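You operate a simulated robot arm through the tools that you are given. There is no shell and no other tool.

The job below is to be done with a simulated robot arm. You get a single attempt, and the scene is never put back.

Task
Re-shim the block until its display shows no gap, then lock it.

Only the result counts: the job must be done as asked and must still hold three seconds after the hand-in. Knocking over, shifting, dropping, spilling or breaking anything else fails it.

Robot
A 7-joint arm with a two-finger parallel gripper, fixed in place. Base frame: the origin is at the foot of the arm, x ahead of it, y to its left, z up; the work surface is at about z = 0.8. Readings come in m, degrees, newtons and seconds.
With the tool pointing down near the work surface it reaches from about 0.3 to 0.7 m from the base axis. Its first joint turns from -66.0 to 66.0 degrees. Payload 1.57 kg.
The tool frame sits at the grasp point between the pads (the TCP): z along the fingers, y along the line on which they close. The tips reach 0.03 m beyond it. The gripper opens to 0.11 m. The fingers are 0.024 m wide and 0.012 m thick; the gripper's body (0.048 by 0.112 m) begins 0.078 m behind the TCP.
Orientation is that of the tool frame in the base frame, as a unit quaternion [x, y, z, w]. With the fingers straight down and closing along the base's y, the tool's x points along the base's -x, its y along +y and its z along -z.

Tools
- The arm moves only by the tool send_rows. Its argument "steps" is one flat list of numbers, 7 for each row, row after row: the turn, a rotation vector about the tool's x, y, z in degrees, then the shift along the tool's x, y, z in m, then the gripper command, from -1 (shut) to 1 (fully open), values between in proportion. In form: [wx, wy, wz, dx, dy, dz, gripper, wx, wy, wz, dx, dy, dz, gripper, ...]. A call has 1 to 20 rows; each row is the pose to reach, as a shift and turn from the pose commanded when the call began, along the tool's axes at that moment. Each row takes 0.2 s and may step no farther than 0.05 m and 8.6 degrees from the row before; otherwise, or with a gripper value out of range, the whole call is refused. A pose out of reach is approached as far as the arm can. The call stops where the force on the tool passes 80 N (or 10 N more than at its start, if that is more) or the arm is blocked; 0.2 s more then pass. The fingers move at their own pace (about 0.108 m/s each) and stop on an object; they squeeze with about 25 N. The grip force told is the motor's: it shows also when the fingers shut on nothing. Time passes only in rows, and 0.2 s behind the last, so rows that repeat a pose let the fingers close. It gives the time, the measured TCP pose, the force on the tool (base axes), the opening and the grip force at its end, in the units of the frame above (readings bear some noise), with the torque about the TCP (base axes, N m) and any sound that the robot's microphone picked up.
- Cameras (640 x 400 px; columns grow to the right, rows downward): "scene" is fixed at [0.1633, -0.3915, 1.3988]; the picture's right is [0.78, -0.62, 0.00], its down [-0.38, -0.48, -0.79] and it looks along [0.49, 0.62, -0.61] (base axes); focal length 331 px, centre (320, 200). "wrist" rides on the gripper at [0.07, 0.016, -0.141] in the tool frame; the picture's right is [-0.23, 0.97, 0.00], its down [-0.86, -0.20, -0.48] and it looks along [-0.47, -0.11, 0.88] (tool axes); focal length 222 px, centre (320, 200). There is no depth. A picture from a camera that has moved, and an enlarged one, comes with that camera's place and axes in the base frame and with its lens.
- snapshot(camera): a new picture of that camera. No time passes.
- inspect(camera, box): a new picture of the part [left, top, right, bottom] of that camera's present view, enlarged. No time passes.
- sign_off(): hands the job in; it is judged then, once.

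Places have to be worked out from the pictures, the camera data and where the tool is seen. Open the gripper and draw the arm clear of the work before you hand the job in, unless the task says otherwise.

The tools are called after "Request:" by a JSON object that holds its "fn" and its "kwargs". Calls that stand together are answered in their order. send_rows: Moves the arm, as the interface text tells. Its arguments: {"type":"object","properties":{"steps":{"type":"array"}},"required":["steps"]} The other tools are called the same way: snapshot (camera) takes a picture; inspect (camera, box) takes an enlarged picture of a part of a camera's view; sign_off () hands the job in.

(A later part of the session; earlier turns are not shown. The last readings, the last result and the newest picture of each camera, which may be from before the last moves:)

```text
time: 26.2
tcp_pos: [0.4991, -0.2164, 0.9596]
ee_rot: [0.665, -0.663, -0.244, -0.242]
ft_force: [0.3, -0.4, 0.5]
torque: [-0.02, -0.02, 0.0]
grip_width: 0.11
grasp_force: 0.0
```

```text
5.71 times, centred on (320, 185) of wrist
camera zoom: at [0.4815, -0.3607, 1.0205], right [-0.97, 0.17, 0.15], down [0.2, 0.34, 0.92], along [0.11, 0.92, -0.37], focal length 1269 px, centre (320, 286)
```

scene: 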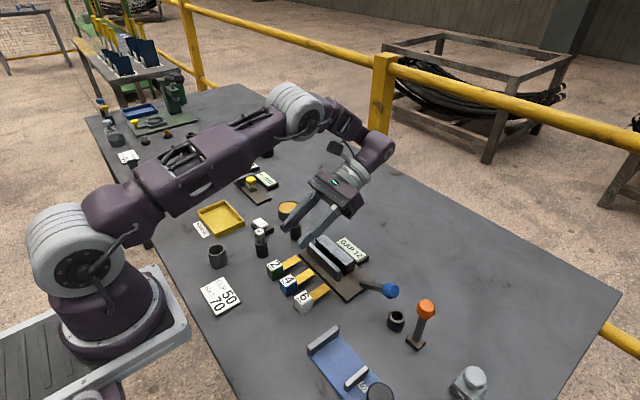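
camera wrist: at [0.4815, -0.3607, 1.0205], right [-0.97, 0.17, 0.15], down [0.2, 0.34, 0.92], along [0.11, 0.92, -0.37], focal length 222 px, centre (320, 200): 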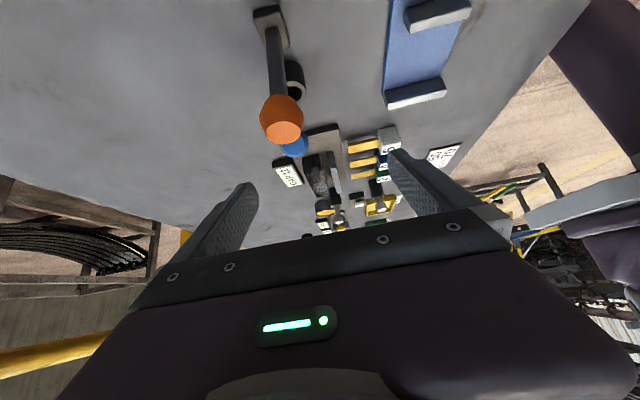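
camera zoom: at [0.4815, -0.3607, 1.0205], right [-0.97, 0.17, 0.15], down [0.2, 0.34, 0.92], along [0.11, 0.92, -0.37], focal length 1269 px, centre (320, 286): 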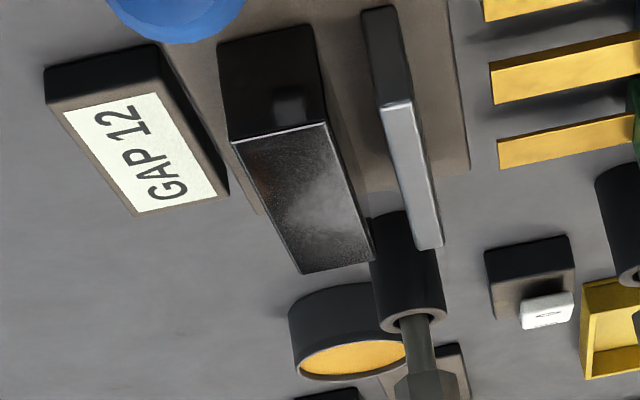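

The view is upside down but useful. I zoom on the near ends of block and fence, the lever pivot and the shims' sides.

Request:
{"fn": "inspect", "kwargs": {"camera": "wrist", "box": [295, 120, 355, 180]}}

Request:
{"fn": "inspect", "kwargs": {"camera": "wrist", "box": [335, 115, 415, 195]}}

Request:
{"fn": "inspect", "kwargs": {"camera": "wrist", "box": [260, 90, 350, 170]}}

```text
6.67 times, centred on (325, 150) of wrist
camera zoom: at [0.4815, -0.3607, 1.0205], right [-0.97, 0.17, 0.15], down [0.2, 0.34, 0.92], along [0.11, 0.92, -0.37], focal length 1481 px, centre (287, 533)
```

zoom: 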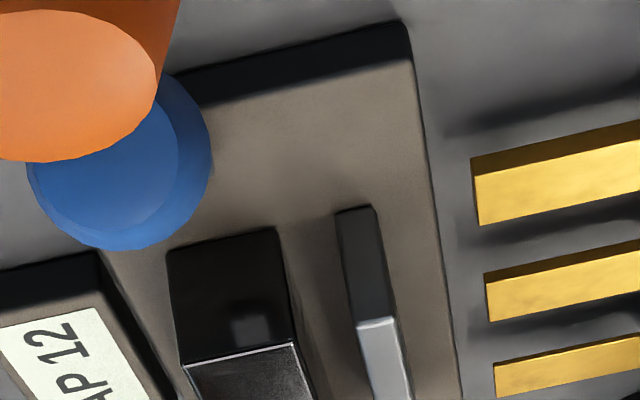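

```text
5.00 times, centred on (375, 155) of wrist
camera zoom: at [0.4815, -0.3607, 1.0205], right [-0.97, 0.17, 0.15], down [0.2, 0.34, 0.92], along [0.11, 0.92, -0.37], focal length 1111 px, centre (45, 425)
```

zoom: 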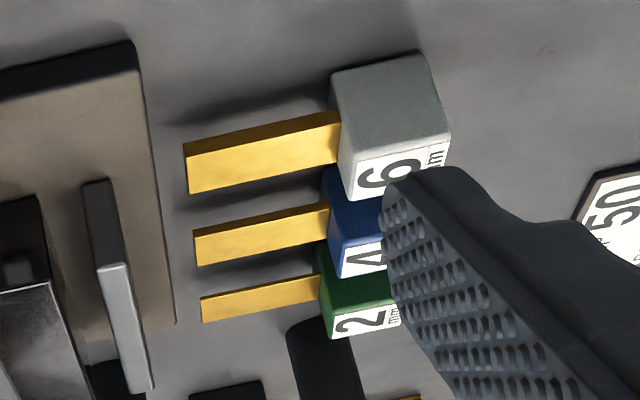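

```text
5.00 times, centred on (305, 130) of wrist
camera zoom: at [0.4815, -0.3607, 1.0205], right [-0.97, 0.17, 0.15], down [0.2, 0.34, 0.92], along [0.11, 0.92, -0.37], focal length 1111 px, centre (395, 550)
```

zoom: 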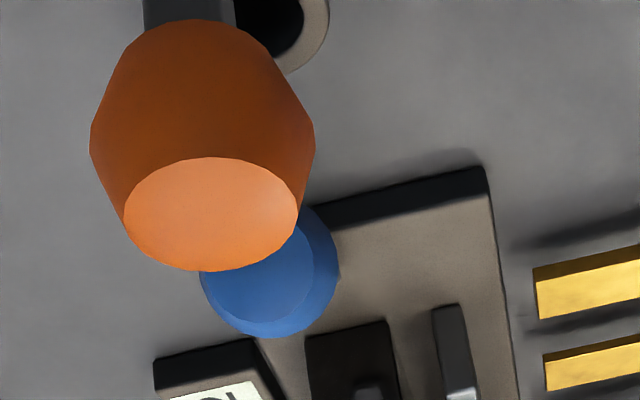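

Both jaws sit on the plate with an empty 15 mm slot, so nothing mechanical explains the held shims except possibly the lock being engaged now. The blue knob triangulates to (0.524, −0.159, 0.864), its lever rising from a pivot near (0.512, −0.09). I go upright above the knob to probe which way it moves.

Request:
{"fn": "send_rows", "kwargs": {"steps": [0, 0, 0, -0.0386, 0, -0.0276, 1, 0, 8, 0, -0.047, -0.005, -0.024, 1, 0, 16, 0, -0.056, -0.01, -0.02, 1, 0, 24, 0, -0.065, -0.015, -0.016, 1, 0, 32, 0, -0.074, -0.02, -0.012, 1, 0, 40, 0, -0.0823, -0.0245, -0.0093, 1, 0, 40, 0, -0.0823, -0.0245, -0.0093, 1]}}

Request:
{"fn": "snapshot", "kwargs": {"camera": "wrist"}}

Request:
{"fn": "inspect", "kwargs": {"camera": "wrist", "box": [260, 130, 380, 220]}}

```text
time: 27.8
tcp_pos: [0.5248, -0.1601, 1.0184]
ee_rot: [0.708, -0.707, 0.001, -0.001]
ft_force: [0.7, -0.2, 0.6]
torque: [-0.04, -0.02, -0.06]
grip_width: 0.11
grasp_force: 0.1
```

```text
taken
camera wrist: at [0.5066, -0.2285, 1.159], right [-0.97, 0.23, 0.0], down [0.2, 0.85, 0.48], along [0.11, 0.47, -0.88], focal length 222 px, centre (320, 200)
```

wrist: 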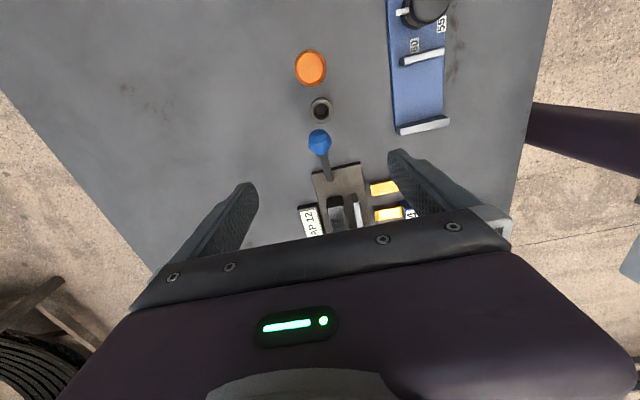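

```text
4.44 times, centred on (320, 175) of wrist
camera zoom: at [0.5066, -0.2285, 1.159], right [-0.97, 0.23, 0.0], down [0.2, 0.85, 0.48], along [0.11, 0.47, -0.88], focal length 987 px, centre (320, 311)
```

zoom: 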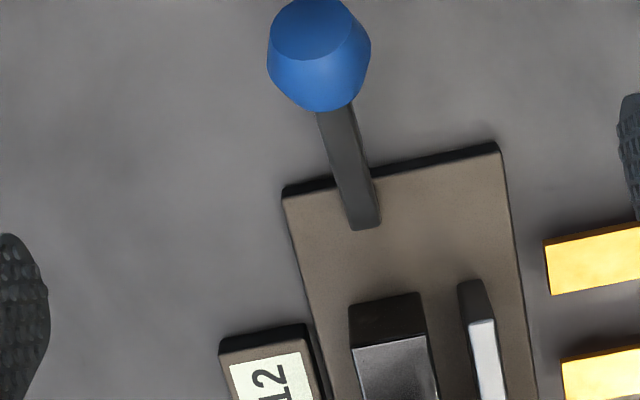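

The lever lies in the plane x≈0.524 (aligned with the block), rising ~32° outward, so it likely swings about an x-axis hinge. I descend over the knob with the fingers either side in x and grip it lightly to probe.

Request:
{"fn": "send_rows", "kwargs": {"steps": [0, 0, 0, -0.004, 0, 0.04, 0.2, 0, 0, 0, -0.004, 0, 0.08, 0.1, 0, 0, 0, -0.004, 0, 0.115, 0.1, 0, 0, 0, -0.004, 0, 0.148, 0.1, 0, 0, 0, -0.004, 0, 0.148, 0.1]}}

Request:
{"fn": "inspect", "kwargs": {"camera": "scene", "box": [320, 220, 460, 330]}}

Request:
{"fn": "inspect", "kwargs": {"camera": "wrist", "box": [240, 130, 400, 240]}}

```text
time: 29.0
tcp_pos: [0.5225, -0.157, 0.87]
ee_rot: [0.707, -0.707, -0.001, -0.001]
ft_force: [0.5, 0.5, 0.1]
torque: [0.01, -0.02, -0.02]
grip_width: 0.0605
grasp_force: 0.1
```

```text
3.64 times, centred on (390, 275) of scene
camera zoom: at [0.1633, -0.3915, 1.3988], right [0.78, -0.62, 0.0], down [-0.38, -0.48, -0.79], along [0.49, 0.62, -0.61], focal length 1205 px, centre (66, -73)
```

zoom: 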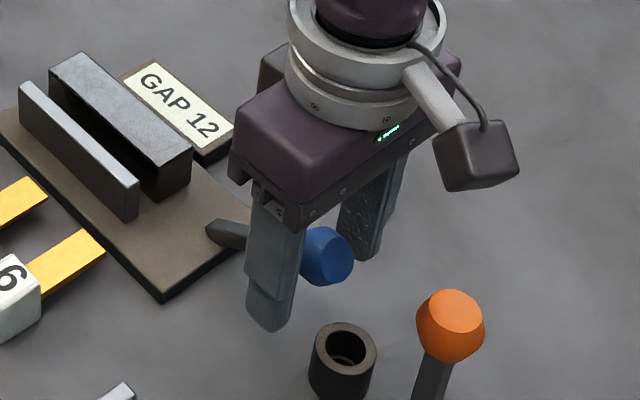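

```text
3.64 times, centred on (320, 185) of wrist
camera zoom: at [0.5063, -0.2246, 1.0109], right [-0.97, 0.23, 0.0], down [0.2, 0.85, 0.48], along [0.11, 0.47, -0.88], focal length 808 px, centre (320, 254)
```

zoom: 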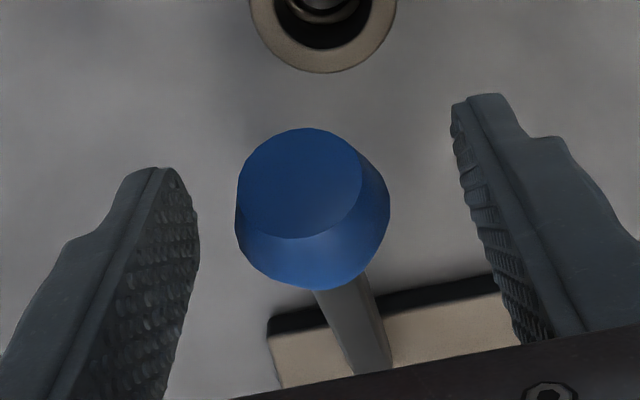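

The knob is centred between the pads. I close on it and read the forces.

Request:
{"fn": "send_rows", "kwargs": {"steps": [0, 0, 0, 0, -0.0015, 0.004, -0.2, 0, 0, 0, 0, -0.0015, 0.004, -0.6, 0, 0, 0, 0, -0.0015, 0.004, -1, 0, 0, 0, 0, -0.0015, 0.004, -1]}}

```text
time: 30.0
tcp_pos: [0.5254, -0.1547, 0.8666]
ee_rot: [-0.707, 0.707, 0.001, 0.0]
ft_force: [-1.7, 0.3, -1.2]
torque: [-0.06, -0.02, -0.07]
grip_width: 0.0309
grasp_force: 39.6
```

Gripped at 31 mm with almost no side force. I probe upward 5 mm along the arc (up and slightly +y).

Request:
{"fn": "send_rows", "kwargs": {"steps": [0, 0, 0, -0.001, 0, -0.002, -1, 0, 0, 0, -0.002, 0, -0.004, -1, 0, 0, 0, -0.003, 0, -0.006, -1]}}

Request:
{"fn": "inspect", "kwargs": {"camera": "scene", "box": [320, 220, 460, 330]}}

```text
time: 30.8
tcp_pos: [0.526, -0.1522, 0.8721]
ee_rot: [-0.707, 0.707, 0.001, 0.001]
ft_force: [-4.6, 1.5, -15.4]
torque: [-0.95, 0.01, -0.03]
grip_width: 0.0308
grasp_force: 39.9
```

```text
3.64 times, centred on (390, 275) of scene
camera zoom: at [0.1635, -0.3915, 1.3987], right [0.78, -0.62, 0.0], down [-0.38, -0.48, -0.79], along [0.49, 0.62, -0.61], focal length 1205 px, centre (66, -73)
```

zoom: 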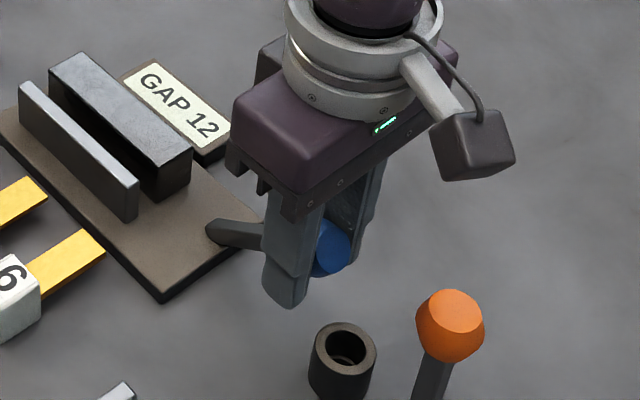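

There's about 15 N resistance while the tool rose 5.5 mm; I continue 8 mm more to learn whether the lever really follows.

Request:
{"fn": "send_rows", "kwargs": {"steps": [0, 0, 0, -0.0015, 0, -0.0025, -1, 0, 0, 0, -0.003, 0, -0.005, -1, 0, 0, 0, -0.0045, 0, -0.0075, -1, 0, 0, 0, -0.0045, 0, -0.0075, -1]}}

Request:
{"fn": "inspect", "kwargs": {"camera": "scene", "box": [320, 220, 460, 330]}}

Request:
{"fn": "inspect", "kwargs": {"camera": "wrist", "box": [240, 130, 400, 240]}}

```text
time: 31.8
tcp_pos: [0.5237, -0.1478, 0.8807]
ee_rot: [0.707, -0.707, -0.001, -0.001]
ft_force: [-8.1, 1.8, -15.6]
torque: [-0.84, 0.05, 0.02]
grip_width: 0.0311
grasp_force: 39.8
```

```text
3.64 times, centred on (390, 275) of scene
camera zoom: at [0.1634, -0.3915, 1.3988], right [0.78, -0.62, 0.0], down [-0.38, -0.48, -0.79], along [0.49, 0.62, -0.61], focal length 1205 px, centre (66, -73)
```

zoom: 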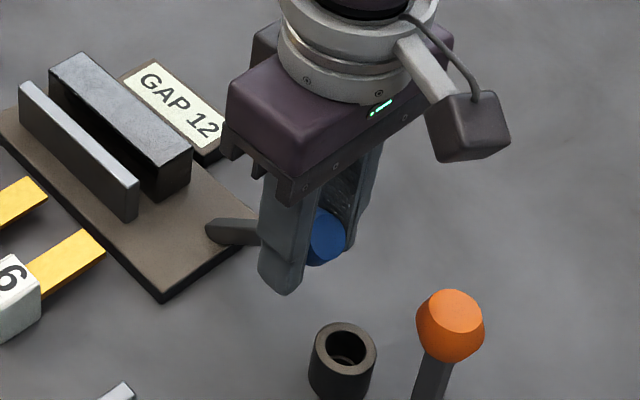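

```text
3.64 times, centred on (320, 185) of wrist
camera zoom: at [0.5079, -0.2169, 1.0207], right [-0.97, 0.23, 0.0], down [0.2, 0.85, 0.48], along [0.11, 0.47, -0.88], focal length 808 px, centre (320, 254)
```

zoom: 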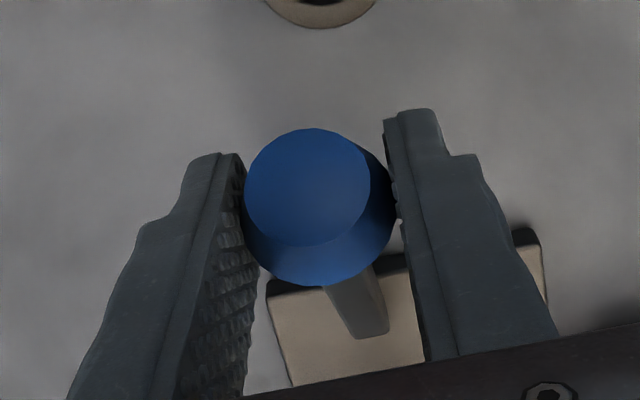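

The lever follows: it's a hinge about x with ~15 N friction at the knob, now at ~41°. I continue to swing it up along its arc to about 60° and watch the display, forces and sounds.

Request:
{"fn": "send_rows", "kwargs": {"steps": [0, 0, 0, -0.0045, 0, -0.0042, -1, 0, 0, 0, -0.0092, 0, -0.0082, -1, 0, 0, 0, -0.0142, 0, -0.0119, -1, 0, 0, 0, -0.0194, 0, -0.0152, -1, 0, 0, 0, -0.0248, 0, -0.018, -1]}}

Request:
{"fn": "inspect", "kwargs": {"camera": "scene", "box": [300, 210, 440, 320]}}

```text
time: 33.0
tcp_pos: [0.5249, -0.1244, 0.8989]
ee_rot: [-0.707, 0.708, 0.001, 0.0]
ft_force: [-11.6, -14.0, 4.4]
torque: [-1.08, 0.08, -0.02]
grip_width: 0.031
grasp_force: 39.8
```

```text
3.64 times, centred on (370, 265) of scene
camera zoom: at [0.1629, -0.3918, 1.3987], right [0.78, -0.62, 0.0], down [-0.38, -0.48, -0.8], along [0.49, 0.62, -0.61], focal length 1205 px, centre (138, -36)
```

zoom: 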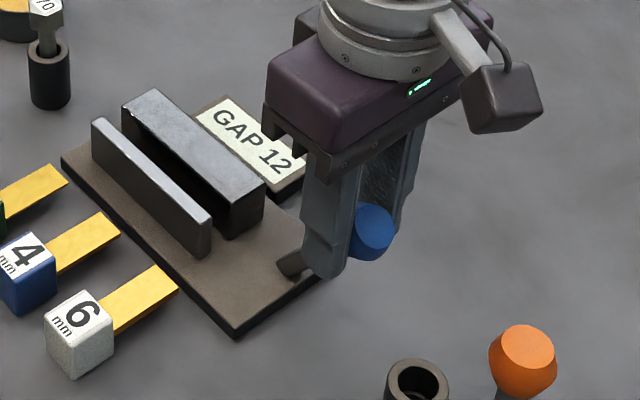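

The lever follows smoothly to ~59°; display still shows GAP 12. I continue the arc to ~90°.

Request:
{"fn": "send_rows", "kwargs": {"steps": [0, 0, 0, -0.0075, 0.0005, -0.0038, -1, 0, 0, 0, -0.0155, 0.001, -0.0068, -1, 0, 0, 0, -0.0236, 0.001, -0.009, -1, 0, 0, 0, -0.0315, 0.001, -0.0107, -1, 0, 0, 0, -0.0395, 0.001, -0.0117, -1, 0, 0, 0, -0.0474, 0.001, -0.0121, -1]}}

Request:
{"fn": "inspect", "kwargs": {"camera": "scene", "box": [280, 200, 440, 320]}}

```text
time: 34.4
tcp_pos: [0.5247, -0.0747, 0.91]
ee_rot: [0.708, -0.706, -0.002, -0.001]
ft_force: [0.2, 0.9, 0.4]
torque: [0.01, -0.02, 0.01]
grip_width: 0.0
grasp_force: 21.7
```

```text
3.33 times, centred on (360, 260) of scene
camera zoom: at [0.1633, -0.3915, 1.3988], right [0.78, -0.62, 0.0], down [-0.38, -0.48, -0.79], along [0.49, 0.62, -0.61], focal length 1105 px, centre (187, 0)
```

zoom: 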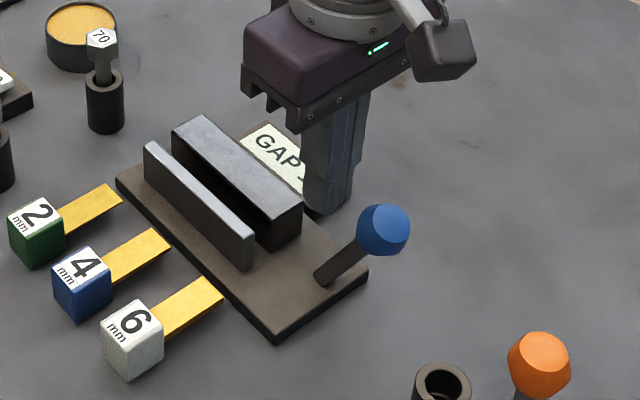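

The fingers slipped off when the lever hit a stop at about 59–60°, so it now stands at its upper end. I rise, yaw back and go over shim 6 to check whether raising the lever has freed it.

Request:
{"fn": "send_rows", "kwargs": {"steps": [0, 0, 0, 0, 0, -0.03, -0.16, 0, 0, 8.2, -0.003, 0.012, -0.06, -0.16, 0, 0, 16.4, -0.006, 0.024, -0.07, -0.16, 0, 0, 24.6, -0.009, 0.037, -0.07, -0.16, 0, 0, 32.7, -0.012, 0.05, -0.07, -0.16, 0, 0, 41, -0.015, 0.063, -0.065, -0.16, 0, 0, 49.1, -0.018, 0.076, -0.06, -0.16, 0, 0, 57.3, -0.021, 0.089, -0.05, -0.16, 0, 0, 65.5, -0.024, 0.102, -0.04, -0.16, 0, 0, 73.7, -0.027, 0.115, -0.03, -0.16, 0, 0, 81.9, -0.0285, 0.125, -0.02, -0.16, 0, 0, 90, -0.0297, 0.1317, -0.02, -0.16]}}

Request:
{"fn": "snapshot", "kwargs": {"camera": "wrist"}}

Request:
{"fn": "inspect", "kwargs": {"camera": "scene", "box": [280, 210, 440, 320]}}

```text
time: 37.0
tcp_pos: [0.3925, -0.0464, 0.9299]
ee_rot: [0.001, 1.0, 0.001, 0.0]
ft_force: [-0.4, -0.3, -0.1]
torque: [0.0, 0.01, -0.01]
grip_width: 0.0464
grasp_force: 0.0
```

```text
taken
camera wrist: at [0.3215, -0.0294, 1.0712], right [0.23, 0.97, 0.0], down [0.85, -0.2, 0.48], along [0.47, -0.11, -0.88], focal length 222 px, centre (320, 200)
```

wrist: 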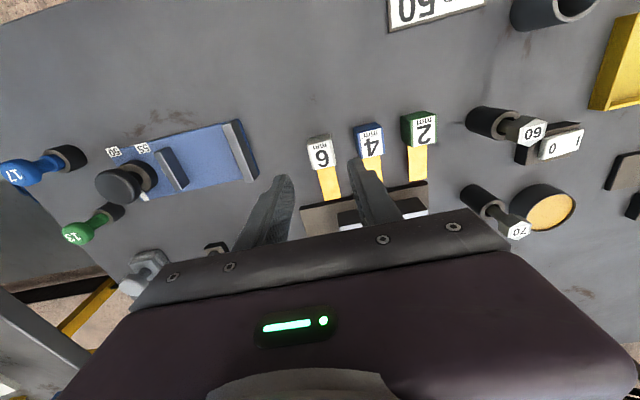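

```text
3.64 times, centred on (360, 265) of scene
camera zoom: at [0.1633, -0.3915, 1.3988], right [0.78, -0.62, 0.0], down [-0.38, -0.48, -0.79], along [0.49, 0.62, -0.61], focal length 1205 px, centre (174, -36)
```

zoom: 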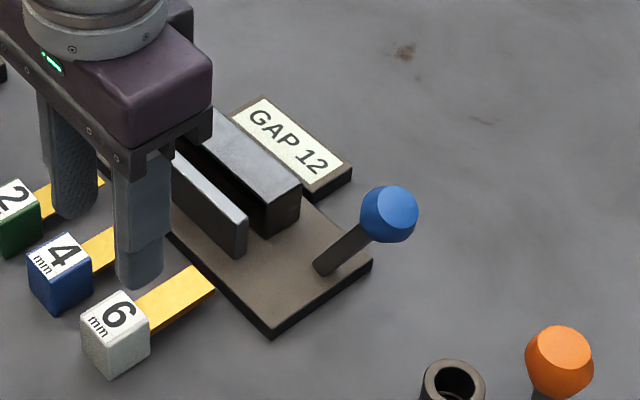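

Lever stays at its raised position. Now repeat the gentle test on shim 6: descend, close, read, then a 4 mm lift.

Request:
{"fn": "send_rows", "kwargs": {"steps": [0, 0, 0, -0.001, 0.001, 0.03, -0.16, 0, 0, 0, -0.001, 0.001, 0.06, -0.16, 0, 0, 0, -0.001, 0.001, 0.08, -0.16, 0, 0, 0, -0.001, 0.001, 0.0978, -0.16, 0, 0, 0, -0.001, 0.001, 0.0978, -0.4, 0, 0, 0, -0.001, 0.001, 0.0978, -0.6, 0, 0, 0, -0.001, 0.001, 0.0978, -1]}}

Request:
{"fn": "send_rows", "kwargs": {"steps": [0, 0, 0, 0, 0, -0.001, -1, 0, 0, 0, 0, 0, -0.002, -1, 0, 0, 0, 0, 0, -0.004, -1]}}

Request:
{"fn": "inspect", "kwargs": {"camera": "wrist", "box": [240, 140, 400, 240]}}

```text
time: 38.6
tcp_pos: [0.3921, -0.0451, 0.8329]
ee_rot: [0.0, 1.0, 0.001, -0.001]
ft_force: [-0.5, 0.7, -15.5]
torque: [-0.55, -0.79, -0.08]
grip_width: 0.0277
grasp_force: 38.0
```

```text
time: 39.4
tcp_pos: [0.3918, -0.0453, 0.8373]
ee_rot: [-0.001, 1.0, 0.001, -0.001]
ft_force: [-1.1, 0.7, -30.8]
torque: [-0.39, 0.01, -0.18]
grip_width: 0.028
grasp_force: 38.4
```

```text
4.00 times, centred on (320, 190) of wrist
camera zoom: at [0.3226, -0.0282, 0.9773], right [0.23, 0.97, 0.0], down [0.86, -0.2, 0.48], along [0.47, -0.11, -0.88], focal length 888 px, centre (320, 240)
```

zoom: 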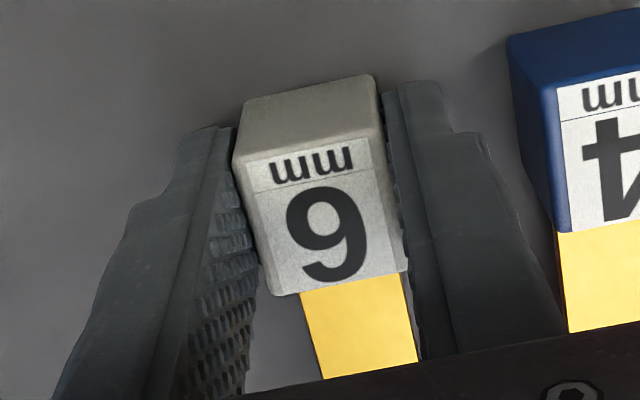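

Still held vertically. It's possibly a slider in x with noticeable friction like the lever (~15 N there), so I lower back and push +x a bit further (8 mm command) in the grip.

Request:
{"fn": "send_rows", "kwargs": {"steps": [0, 0, 0, 0, 0, 0.002, -1, 0, 0, 0, 0, 0, 0.004, -1, 0, 0, 0, -0.002, 0, 0.004, -1, 0, 0, 0, -0.004, 0, 0.004, -1, 0, 0, 0, -0.006, 0, 0.004, -1, 0, 0, 0, -0.008, 0, 0.004, -1, 0, 0, 0, -0.01, 0, 0.004, -1]}}

Request:
{"fn": "inspect", "kwargs": {"camera": "wrist", "box": [240, 140, 400, 240]}}

Request:
{"fn": "inspect", "kwargs": {"camera": "scene", "box": [260, 230, 380, 320]}}

```text
time: 41.0
tcp_pos: [0.4028, -0.0438, 0.8324]
ee_rot: [0.0, 1.0, 0.001, 0.0]
ft_force: [-1.1, 4.8, 15.5]
torque: [-0.49, -0.85, -0.13]
grip_width: 0.0278
grasp_force: 37.8
```

```text
4.00 times, centred on (320, 190) of wrist
camera zoom: at [0.3324, -0.0281, 0.9734], right [0.23, 0.97, 0.0], down [0.86, -0.2, 0.48], along [0.47, -0.11, -0.88], focal length 888 px, centre (320, 240)
```

zoom: 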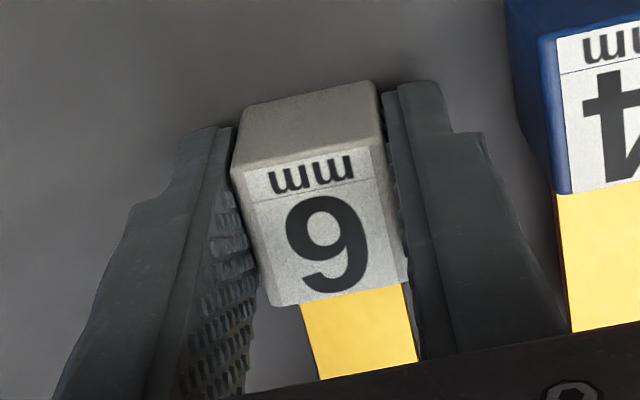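

```text
4.44 times, centred on (320, 275) of scene
camera zoom: at [0.1631, -0.3914, 1.3988], right [0.78, -0.62, 0.0], down [-0.38, -0.48, -0.8], along [0.49, 0.62, -0.61], focal length 1473 px, centre (320, -133)
```

zoom: 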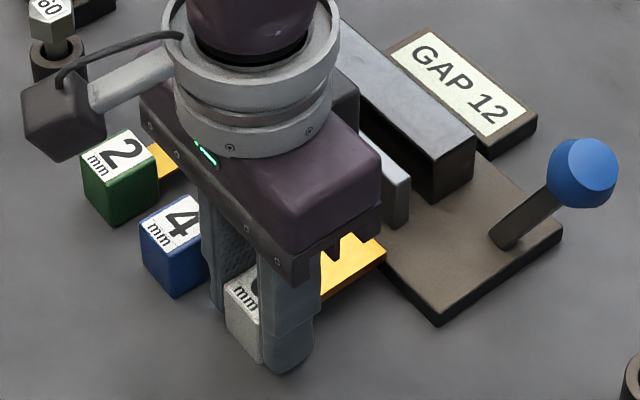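

Shim 6 slid +10 mm with hardly any force: it is an x-slider that the raised lever has unlocked. I keep pushing it toward the block, watching force and display.

Request:
{"fn": "send_rows", "kwargs": {"steps": [0, 0, 0, -0.004, 0, 0, -1, 0, 0, 0, -0.008, 0, 0, -1, 0, 0, 0, -0.012, 0, 0, -1, 0, 0, 0, -0.016, 0, 0, -1, 0, 0, 0, -0.02, 0, 0, -1]}}

Request:
{"fn": "inspect", "kwargs": {"camera": "scene", "box": [260, 220, 400, 320]}}

```text
time: 42.2
tcp_pos: [0.4231, -0.0456, 0.8327]
ee_rot: [0.0, 1.0, 0.001, 0.0]
ft_force: [-1.3, -2.6, 17.2]
torque: [-0.52, 0.55, -0.08]
grip_width: 0.0277
grasp_force: 38.5
```

```text
4.00 times, centred on (330, 270) of scene
camera zoom: at [0.1631, -0.3915, 1.3988], right [0.78, -0.62, 0.0], down [-0.38, -0.48, -0.8], along [0.49, 0.62, -0.61], focal length 1326 px, centre (280, -80)
```

zoom: 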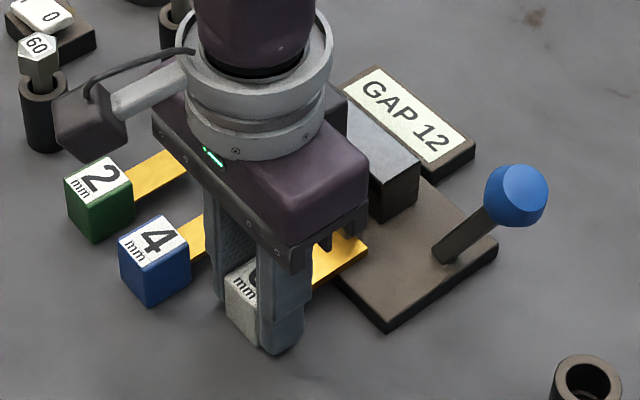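

It keeps sliding freely (x=0.423). I continue another 20 mm in small steps; the call will stop on hard contact.

Request:
{"fn": "send_rows", "kwargs": {"steps": [0, 0, 0, -0.004, 0, 0, -1, 0, 0, 0, -0.008, 0, 0, -1, 0, 0, 0, -0.012, 0, 0, -1, 0, 0, 0, -0.016, 0, 0, -1, 0, 0, 0, -0.02, 0, 0, -1]}}

Request:
{"fn": "inspect", "kwargs": {"camera": "scene", "box": [260, 220, 400, 320]}}

Request:
{"fn": "inspect", "kwargs": {"camera": "wrist", "box": [240, 140, 400, 240]}}

```text
time: 43.4
tcp_pos: [0.4393, -0.0442, 0.8329]
ee_rot: [0.0, 1.0, 0.001, -0.005]
ft_force: [-29.0, -5.1, -6.5]
torque: [-0.94, 0.43, -0.01]
grip_width: 0.0279
grasp_force: 38.4
```

```text
4.00 times, centred on (330, 270) of scene
camera zoom: at [0.1627, -0.3916, 1.3988], right [0.78, -0.62, 0.0], down [-0.38, -0.48, -0.8], along [0.49, 0.62, -0.61], focal length 1326 px, centre (280, -80)
```

zoom: 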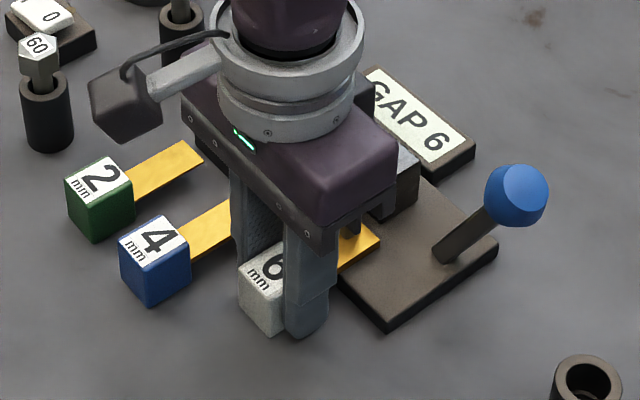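

```text
4.00 times, centred on (320, 190) of wrist
camera zoom: at [0.3703, -0.0281, 0.9736], right [0.23, 0.97, 0.0], down [0.86, -0.2, 0.47], along [0.46, -0.11, -0.88], focal length 888 px, centre (320, 240)
```

zoom: 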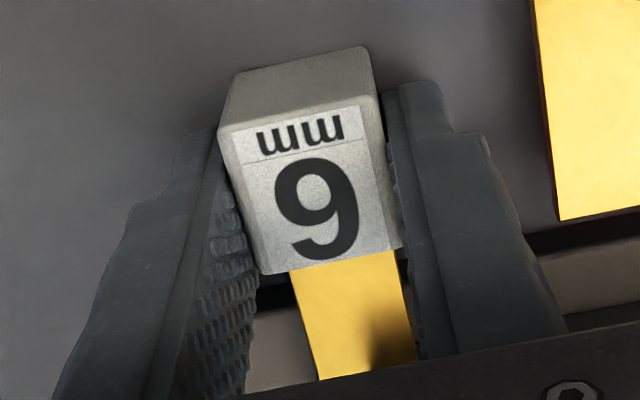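

GAP now reads 6 and the shim hit its stop at 29 N. I open, lift clear and move over shim 4.

Request:
{"fn": "send_rows", "kwargs": {"steps": [0, 0, 0, 0.003, 0, 0, -0.16, 0, 0, 0, 0.003, 0, 0, -0.16, 0, 0, 0, 0.003, 0, -0.02, -0.16, 0, 0, 0, 0.003, 0, -0.05, -0.16, 0, 0, 0, 0.027, 0.028, -0.055, -0.16, 0, 0, 0, 0.0515, 0.0557, -0.055, -0.16, 0, 0, 0, 0.0515, 0.0557, -0.055, -0.16]}}

Request:
{"fn": "inspect", "kwargs": {"camera": "wrist", "box": [220, 90, 420, 215]}}

Request:
{"fn": "inspect", "kwargs": {"camera": "scene", "box": [260, 220, 400, 320]}}

```text
time: 45.0
tcp_pos: [0.3928, 0.0111, 0.8886]
ee_rot: [0.0, 1.0, 0.001, 0.0]
ft_force: [-0.3, -0.4, 0.3]
torque: [0.03, -0.01, -0.01]
grip_width: 0.0463
grasp_force: 0.0
```

```text
3.20 times, centred on (320, 152) of wrist
camera zoom: at [0.3217, 0.0282, 1.0283], right [0.23, 0.97, 0.0], down [0.86, -0.2, 0.48], along [0.47, -0.11, -0.88], focal length 711 px, centre (320, 352)
```

zoom: 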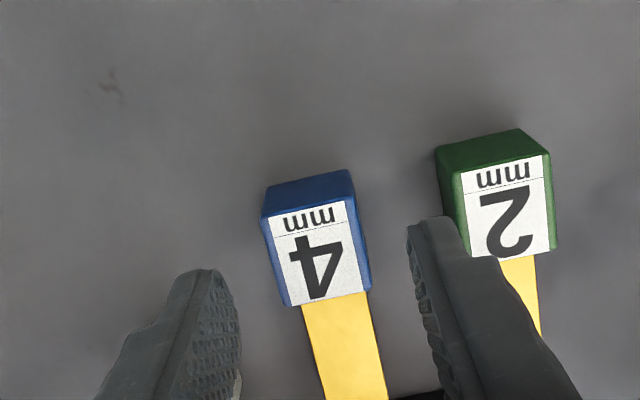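

```text
4.00 times, centred on (330, 270) of scene
camera zoom: at [0.1633, -0.3915, 1.3988], right [0.78, -0.62, 0.0], down [-0.38, -0.48, -0.79], along [0.49, 0.62, -0.61], focal length 1326 px, centre (280, -80)
```

zoom: 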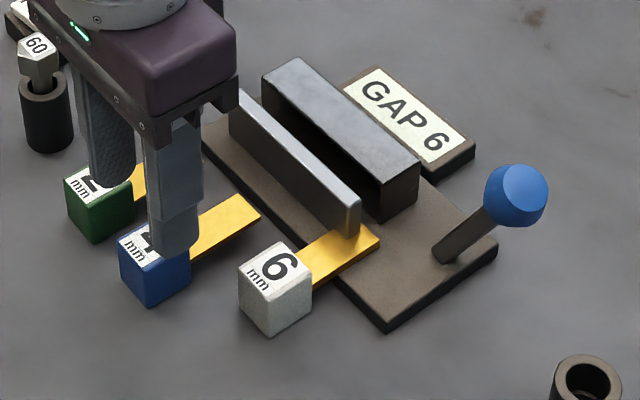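

GAP 6 holds and shim 6 stays in. Now shim 4: descend, grip and slide it +x.

Request:
{"fn": "send_rows", "kwargs": {"steps": [0, 0, 0, 0, -0.001, 0.028, -0.16, 0, 0, 0, 0, -0.001, 0.0556, -0.16, 0, 0, 0, 0, -0.001, 0.0556, -0.4, 0, 0, 0, 0, -0.001, 0.0556, -0.7, 0, 0, 0, 0, -0.001, 0.0556, -1, 0, 0, 0, -0.004, -0.001, 0.0556, -1, 0, 0, 0, -0.009, -0.001, 0.0556, -1, 0, 0, 0, -0.014, -0.001, 0.0556, -1, 0, 0, 0, -0.019, -0.001, 0.0556, -1, 0, 0, 0, -0.024, -0.001, 0.0556, -1]}}

Request:
{"fn": "inspect", "kwargs": {"camera": "scene", "box": [260, 220, 400, 320]}}

```text
time: 47.2
tcp_pos: [0.4164, 0.0098, 0.8326]
ee_rot: [-0.001, 1.0, 0.001, -0.001]
ft_force: [-1.0, 1.7, -28.9]
torque: [-0.58, 0.03, -0.27]
grip_width: 0.028
grasp_force: 38.4
```

```text
4.00 times, centred on (330, 270) of scene
camera zoom: at [0.1637, -0.3914, 1.3987], right [0.78, -0.62, 0.0], down [-0.38, -0.48, -0.79], along [0.49, 0.62, -0.61], focal length 1326 px, centre (280, -80)
```

zoom: 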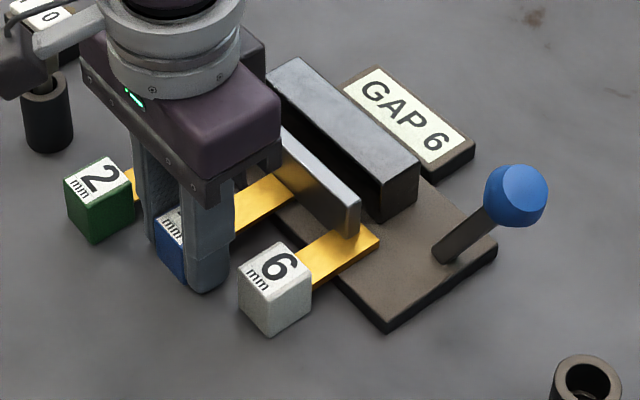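

Shim 4 slides too. I push it the remaining ~26 mm to its stop.

Request:
{"fn": "send_rows", "kwargs": {"steps": [0, 0, 0, -0.005, 0, 0, -1, 0, 0, 0, -0.01, 0, 0, -1, 0, 0, 0, -0.015, 0, 0, -1, 0, 0, 0, -0.02, 0, 0, -1, 0, 0, 0, -0.023, 0, 0, -1, 0, 0, 0, -0.026, 0, 0, -1]}}

Request:
{"fn": "inspect", "kwargs": {"camera": "scene", "box": [260, 220, 400, 320]}}

```text
time: 48.6
tcp_pos: [0.4388, 0.0098, 0.8315]
ee_rot: [0.0, 1.0, 0.001, -0.005]
ft_force: [-30.2, 6.2, -2.5]
torque: [-0.45, 0.46, -0.11]
grip_width: 0.0276
grasp_force: 37.9
```

```text
4.00 times, centred on (330, 270) of scene
camera zoom: at [0.1627, -0.3914, 1.3989], right [0.78, -0.62, 0.0], down [-0.38, -0.48, -0.8], along [0.49, 0.62, -0.61], focal length 1326 px, centre (280, -80)
```

zoom: 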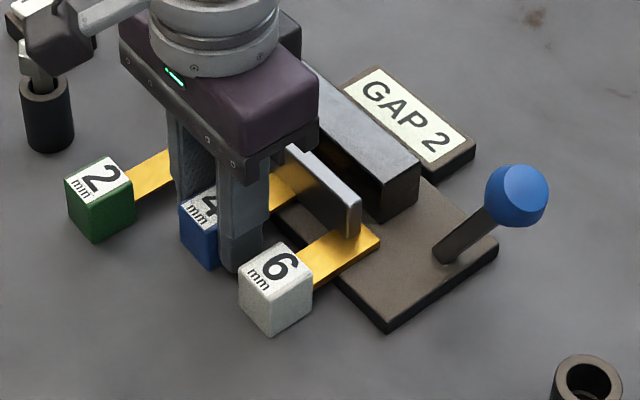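

GAP 2 now. I release shim 4, lift, and move over shim 2 (x≈0.393, y≈0.066).

Request:
{"fn": "send_rows", "kwargs": {"steps": [0, 0, 0, 0.003, 0, 0, -0.16, 0, 0, 0, 0.003, 0, 0, -0.16, 0, 0, 0, 0.003, 0, -0.02, -0.16, 0, 0, 0, 0.003, 0, -0.05, -0.16, 0, 0, 0, 0.026, 0.028, -0.055, -0.16, 0, 0, 0, 0.049, 0.0555, -0.055, -0.16, 0, 0, 0, 0.049, 0.0555, -0.055, -0.16]}}

Request:
{"fn": "inspect", "kwargs": {"camera": "wrist", "box": [220, 90, 420, 215]}}

Request:
{"fn": "inspect", "kwargs": {"camera": "scene", "box": [260, 220, 400, 320]}}

```text
time: 50.2
tcp_pos: [0.3931, 0.065, 0.8881]
ee_rot: [0.0, 1.0, 0.001, 0.0]
ft_force: [-0.2, 0.7, 0.1]
torque: [-0.01, 0.01, 0.01]
grip_width: 0.0459
grasp_force: 0.0
```

```text
3.20 times, centred on (320, 152) of wrist
camera zoom: at [0.3211, 0.0824, 1.0283], right [0.23, 0.97, 0.0], down [0.86, -0.2, 0.48], along [0.47, -0.11, -0.88], focal length 711 px, centre (320, 352)
```

zoom: 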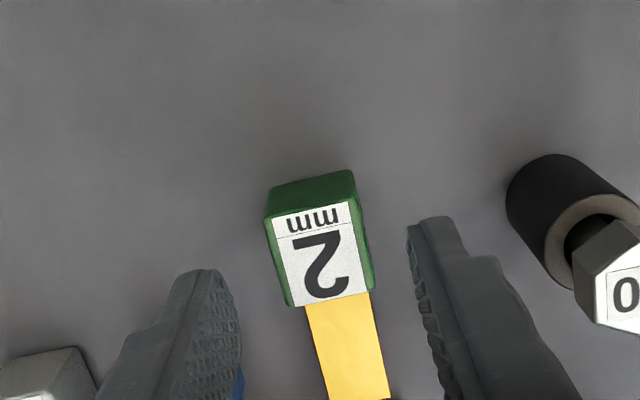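

```text
4.00 times, centred on (330, 270) of scene
camera zoom: at [0.1633, -0.3915, 1.3988], right [0.78, -0.62, 0.0], down [-0.38, -0.48, -0.79], along [0.49, 0.62, -0.61], focal length 1326 px, centre (280, -80)
```

zoom: 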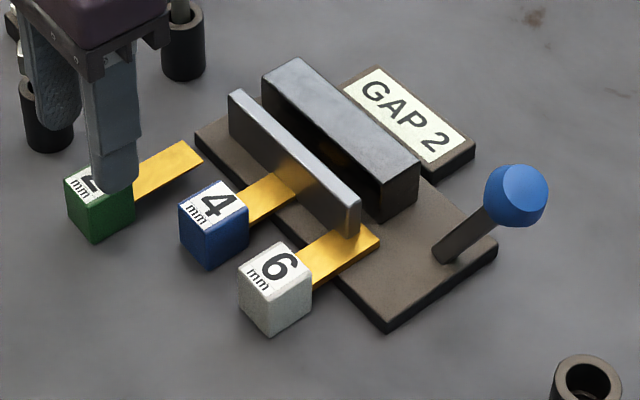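

Shim 2 is centred between the fingers (y≈0.065), and the "60" bolt (top z≈0.878, y≈0.14) stays clear of the gripper. I descend, grip and slide it in.

Request:
{"fn": "send_rows", "kwargs": {"steps": [0, 0, 0, 0, 0, 0.028, -0.16, 0, 0, 0, 0, 0, 0.0552, -0.16, 0, 0, 0, 0, 0, 0.0552, -0.4, 0, 0, 0, 0, 0, 0.0552, -0.7, 0, 0, 0, 0, 0, 0.0552, -1, 0, 0, 0, -0.004, 0, 0.0552, -1, 0, 0, 0, -0.009, 0, 0.0552, -1, 0, 0, 0, -0.014, 0, 0.0552, -1, 0, 0, 0, -0.019, 0, 0.0552, -1, 0, 0, 0, -0.024, 0, 0.0552, -1]}}

Request:
{"fn": "inspect", "kwargs": {"camera": "scene", "box": [240, 210, 400, 320]}}

```text
time: 52.4
tcp_pos: [0.4164, 0.0654, 0.8333]
ee_rot: [0.001, 1.0, 0.002, -0.001]
ft_force: [-1.3, -8.9, -22.2]
torque: [-0.58, 0.16, -0.28]
grip_width: 0.0281
grasp_force: 37.8
```

```text
3.64 times, centred on (320, 265) of scene
camera zoom: at [0.1636, -0.3916, 1.3987], right [0.78, -0.62, 0.0], down [-0.38, -0.48, -0.79], along [0.49, 0.62, -0.61], focal length 1205 px, centre (320, -36)
```

zoom: 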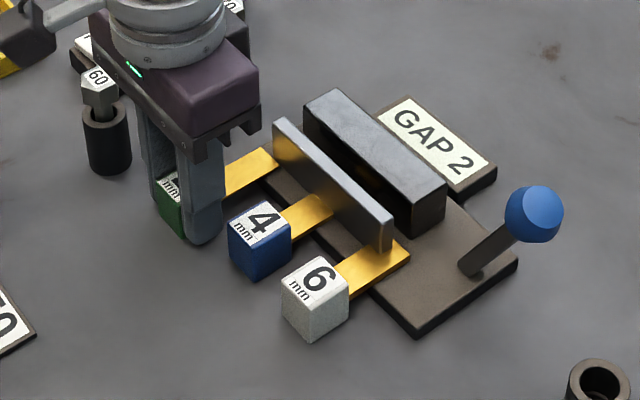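

Sliding freely; I push shim 2 the rest of the way to its stop.

Request:
{"fn": "send_rows", "kwargs": {"steps": [0, 0, 0, -0.005, 0, 0, -1, 0, 0, 0, -0.01, 0, 0, -1, 0, 0, 0, -0.015, 0, 0, -1, 0, 0, 0, -0.02, 0, 0, -1, 0, 0, 0, -0.023, 0, 0, -1, 0, 0, 0, -0.026, 0, 0, -1]}}

Request:
{"fn": "inspect", "kwargs": {"camera": "scene", "box": [240, 210, 400, 320]}}

```text
time: 53.8
tcp_pos: [0.4398, 0.0637, 0.8316]
ee_rot: [-0.001, 1.0, 0.001, -0.006]
ft_force: [-30.1, -2.5, -5.4]
torque: [-0.41, 0.43, -0.31]
grip_width: 0.0279
grasp_force: 38.3
```

```text
3.64 times, centred on (320, 265) of scene
camera zoom: at [0.1627, -0.3915, 1.3988], right [0.78, -0.62, 0.0], down [-0.38, -0.48, -0.8], along [0.49, 0.62, -0.61], focal length 1205 px, centre (320, -36)
```

zoom: 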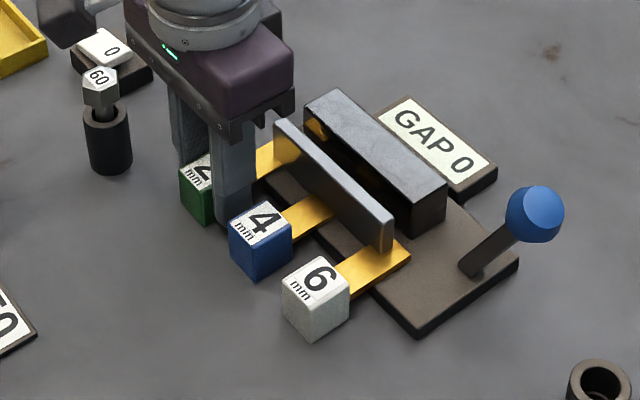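

GAP 0. I release shim 2, lift well clear, then yaw −90° and move above the blue knob (≈(0.524, −0.122, 0.89)) to swing the lever back down to lock.

Request:
{"fn": "send_rows", "kwargs": {"steps": [0, 0, 0, 0.003, 0, 0, -0.16, 0, 0, 0, 0.003, 0, 0, -0.16, 0, 0, 0, 0.003, 0, -0.03, -0.16, 0, 0, 0, 0.003, 0, -0.07, -0.16, 0, 0, 0, 0.003, 0, -0.11, -0.16, 0, 0, 0, 0.003, 0, -0.15, 0.1, 0, 0, -8.2, -0.005, -0.017, -0.168, 0.1, 0, 0, -16.4, -0.013, -0.034, -0.168, 0.1, 0, 0, -24.6, -0.021, -0.051, -0.168, 0.1, 0, 0, -32.8, -0.029, -0.068, -0.168, 0.1, 0, 0, -41, -0.037, -0.085, -0.168, 0.1, 0, 0, -49.2, -0.045, -0.102, -0.168, 0.1, 0, 0, -57.4, -0.053, -0.119, -0.168, 0.1, 0, 0, -65.6, -0.061, -0.136, -0.168, 0.1, 0, 0, -73.8, -0.069, -0.153, -0.168, 0.1, 0, 0, -82, -0.077, -0.17, -0.168, 0.1, 0, 0, -90, -0.0835, -0.1857, -0.168, 0.1, 0, 0, -90, -0.0835, -0.1857, -0.168, 0.1]}}

Request:
{"fn": "snapshot", "kwargs": {"camera": "scene"}}

Request:
{"fn": "inspect", "kwargs": {"camera": "wrist", "box": [240, 120, 400, 220]}}

Request:
{"fn": "inspect", "kwargs": {"camera": "scene", "box": [260, 210, 420, 320]}}

```text
time: 57.6
tcp_pos: [0.5262, -0.1223, 0.9997]
ee_rot: [0.708, -0.706, -0.002, 0.0]
ft_force: [0.3, -0.2, 0.4]
torque: [-0.03, 0.01, 0.02]
grip_width: 0.0604
grasp_force: 0.1
```

```text
taken
```

scene: 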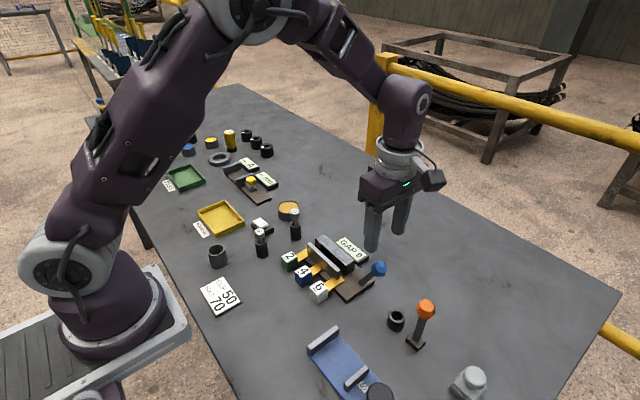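

```text
4.00 times, centred on (320, 170) of wrist
camera zoom: at [0.5099, -0.1904, 1.14], right [-0.97, 0.22, 0.0], down [0.2, 0.85, 0.48], along [0.11, 0.47, -0.88], focal length 888 px, centre (320, 320)
```

zoom: 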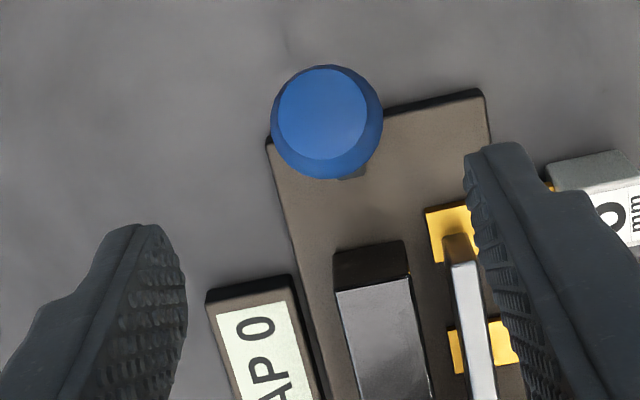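

```text
3.64 times, centred on (340, 265) of scene
camera zoom: at [0.1633, -0.3915, 1.3988], right [0.78, -0.62, 0.0], down [-0.38, -0.48, -0.79], along [0.49, 0.62, -0.61], focal length 1205 px, centre (247, -36)
```

zoom: 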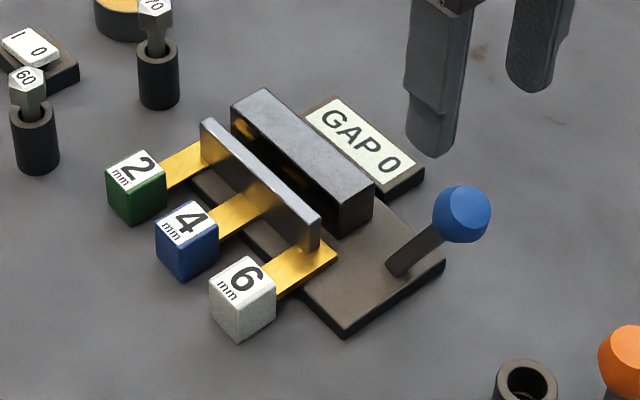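

GAP 0 holds with all three shims in. The knob is at about (0.525, −0.121, 0.890); I descend and grip it, fingers on either side in x.

Request:
{"fn": "send_rows", "kwargs": {"steps": [0, 0, 0, -0.0015, 0.0012, 0.04, 0.1, 0, 0, 0, -0.0015, 0.0012, 0.075, 0.1, 0, 0, 0, -0.0015, 0.0012, 0.106, 0.1, 0, 0, 0, -0.0015, 0.0012, 0.106, -0.2, 0, 0, 0, -0.0015, 0.0012, 0.106, -0.6, 0, 0, 0, -0.0015, 0.0012, 0.106, -1, 0, 0, 0, -0.0015, 0.0012, 0.106, -1]}}

Request:
{"fn": "inspect", "kwargs": {"camera": "wrist", "box": [240, 130, 400, 240]}}

```text
time: 59.2
tcp_pos: [0.5253, -0.1193, 0.8933]
ee_rot: [0.707, -0.707, -0.001, 0.0]
ft_force: [-1.6, 0.4, -9.6]
torque: [-0.32, -0.03, -0.03]
grip_width: 0.031
grasp_force: 40.1
```

```text
3.64 times, centred on (320, 185) of wrist
camera zoom: at [0.5078, -0.1877, 1.0337], right [-0.97, 0.23, 0.0], down [0.2, 0.85, 0.48], along [0.11, 0.47, -0.88], focal length 808 px, centre (320, 254)
```

zoom: 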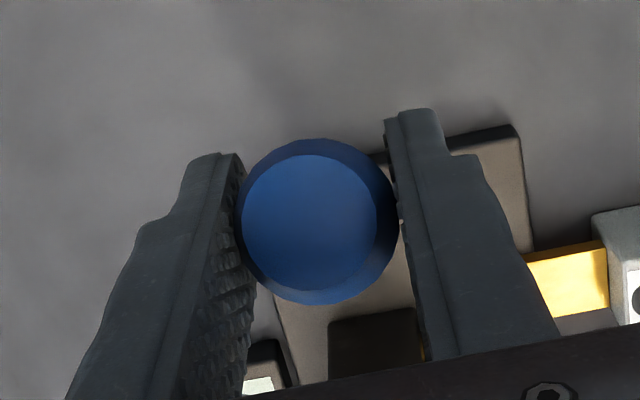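

Gripped at 31 mm. Now I swing the lever down along its arc from ~60° back to ~31° and a touch further, to its lower stop.

Request:
{"fn": "send_rows", "kwargs": {"steps": [0, 0, 0, 0.005, 0, 0.0033, -1, 0, 0, 0, 0.0103, 0, 0.007, -1, 0, 0, 0, 0.0145, 0, 0.0105, -1, 0, 0, 0, 0.0184, 0, 0.0142, -1, 0, 0, 0, 0.022, 0, 0.0182, -1, 0, 0, 0, 0.0256, 0, 0.0223, -1, 0, 0, 0, 0.0288, 0, 0.0267, -1, 0, 0, 0, 0.0318, 0, 0.0313, -1]}}

Request:
{"fn": "inspect", "kwargs": {"camera": "scene", "box": [260, 210, 420, 320]}}

```text
time: 61.0
tcp_pos: [0.5255, -0.1515, 0.8626]
ee_rot: [-0.707, 0.707, 0.001, 0.0]
ft_force: [-13.0, -0.3, 13.3]
torque: [1.05, -0.08, 0.0]
grip_width: 0.031
grasp_force: 39.9
```

```text
3.64 times, centred on (340, 265) of scene
camera zoom: at [0.1628, -0.3915, 1.3989], right [0.78, -0.62, 0.0], down [-0.38, -0.48, -0.8], along [0.49, 0.62, -0.61], focal length 1205 px, centre (247, -36)
```

zoom: 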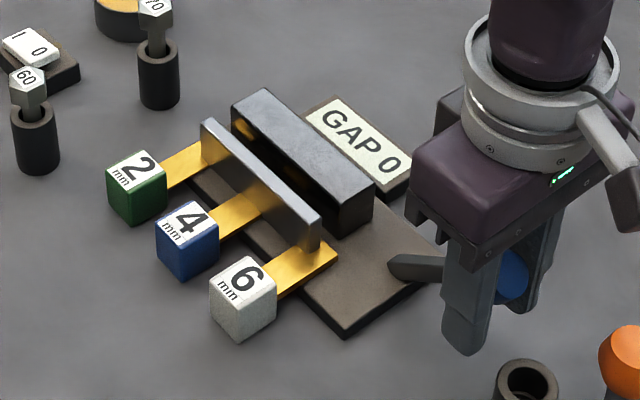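

The lever is back near 30°. I continue down in small steps to find the stop, easing the x offset.

Request:
{"fn": "send_rows", "kwargs": {"steps": [0, 0, 0, 0.001, 0.0012, 0.003, -1, 0, 0, 0, 0.002, 0.0015, 0.006, -1, 0, 0, 0, 0.003, 0.0015, 0.009, -1]}}

Request:
{"fn": "inspect", "kwargs": {"camera": "scene", "box": [300, 210, 460, 320]}}

```text
time: 61.8
tcp_pos: [0.5254, -0.1552, 0.8541]
ee_rot: [-0.707, 0.707, -0.001, 0.002]
ft_force: [2.8, -12.0, 18.3]
torque: [0.86, 0.04, 0.02]
grip_width: 0.0312
grasp_force: 39.5
```

```text
3.64 times, centred on (380, 265) of scene
camera zoom: at [0.1631, -0.3917, 1.3987], right [0.78, -0.62, 0.0], down [-0.38, -0.48, -0.8], along [0.49, 0.62, -0.61], focal length 1205 px, centre (102, -36)
```

zoom: 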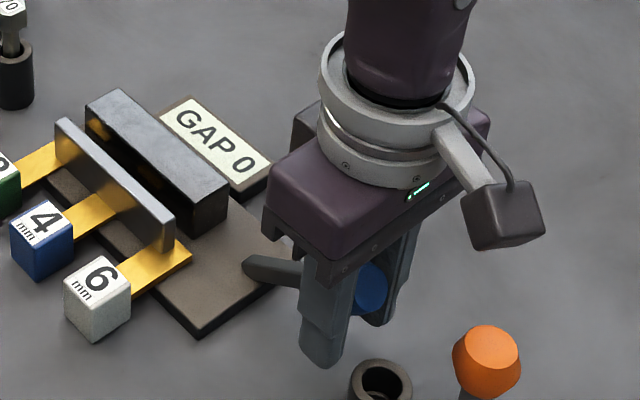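

No hard stop yet (18 N). I continue a little further down the arc.

Request:
{"fn": "send_rows", "kwargs": {"steps": [0, 0, 0, 0.0, 0, 0.003, -1, 0, 0, 0, 0.0005, 0, 0.006, -1, 0, 0, 0, 0.001, 0, 0.009, -1]}}

Request:
{"fn": "inspect", "kwargs": {"camera": "scene", "box": [300, 210, 460, 320]}}

Request:
{"fn": "inspect", "kwargs": {"camera": "wrist", "box": [240, 130, 400, 240]}}

```text
time: 62.6
tcp_pos: [0.5254, -0.1531, 0.8462]
ee_rot: [0.708, -0.706, 0.0, -0.001]
ft_force: [7.0, -6.0, 25.3]
torque: [0.08, 0.11, 0.02]
grip_width: 0.031
grasp_force: 40.1
```

```text
3.64 times, centred on (380, 265) of scene
camera zoom: at [0.1631, -0.3915, 1.3988], right [0.78, -0.62, 0.0], down [-0.38, -0.48, -0.8], along [0.49, 0.62, -0.61], focal length 1205 px, centre (102, -36)
```

zoom: 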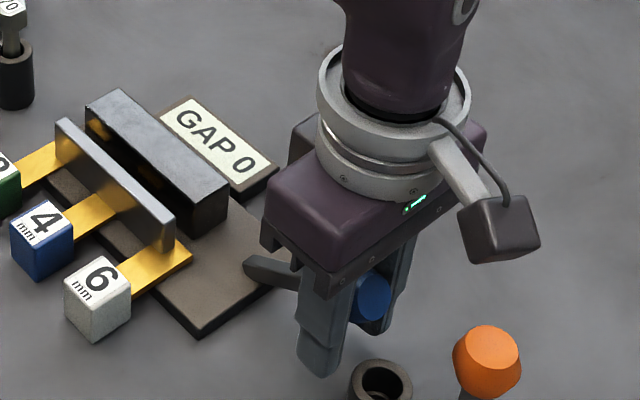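

```text
3.64 times, centred on (320, 185) of wrist
camera zoom: at [0.5073, -0.2232, 0.9858], right [-0.97, 0.23, 0.0], down [0.2, 0.85, 0.48], along [0.11, 0.47, -0.88], focal length 808 px, centre (320, 254)
```

zoom: 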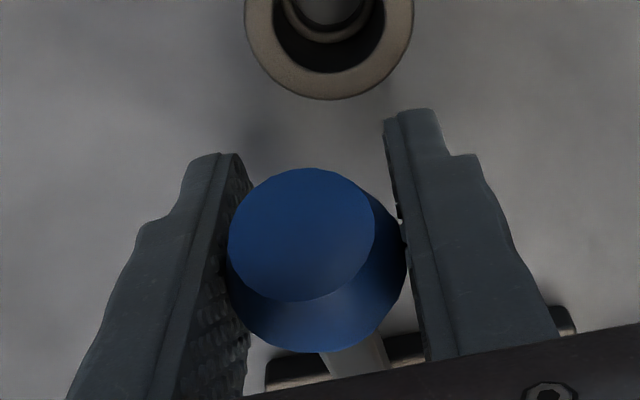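

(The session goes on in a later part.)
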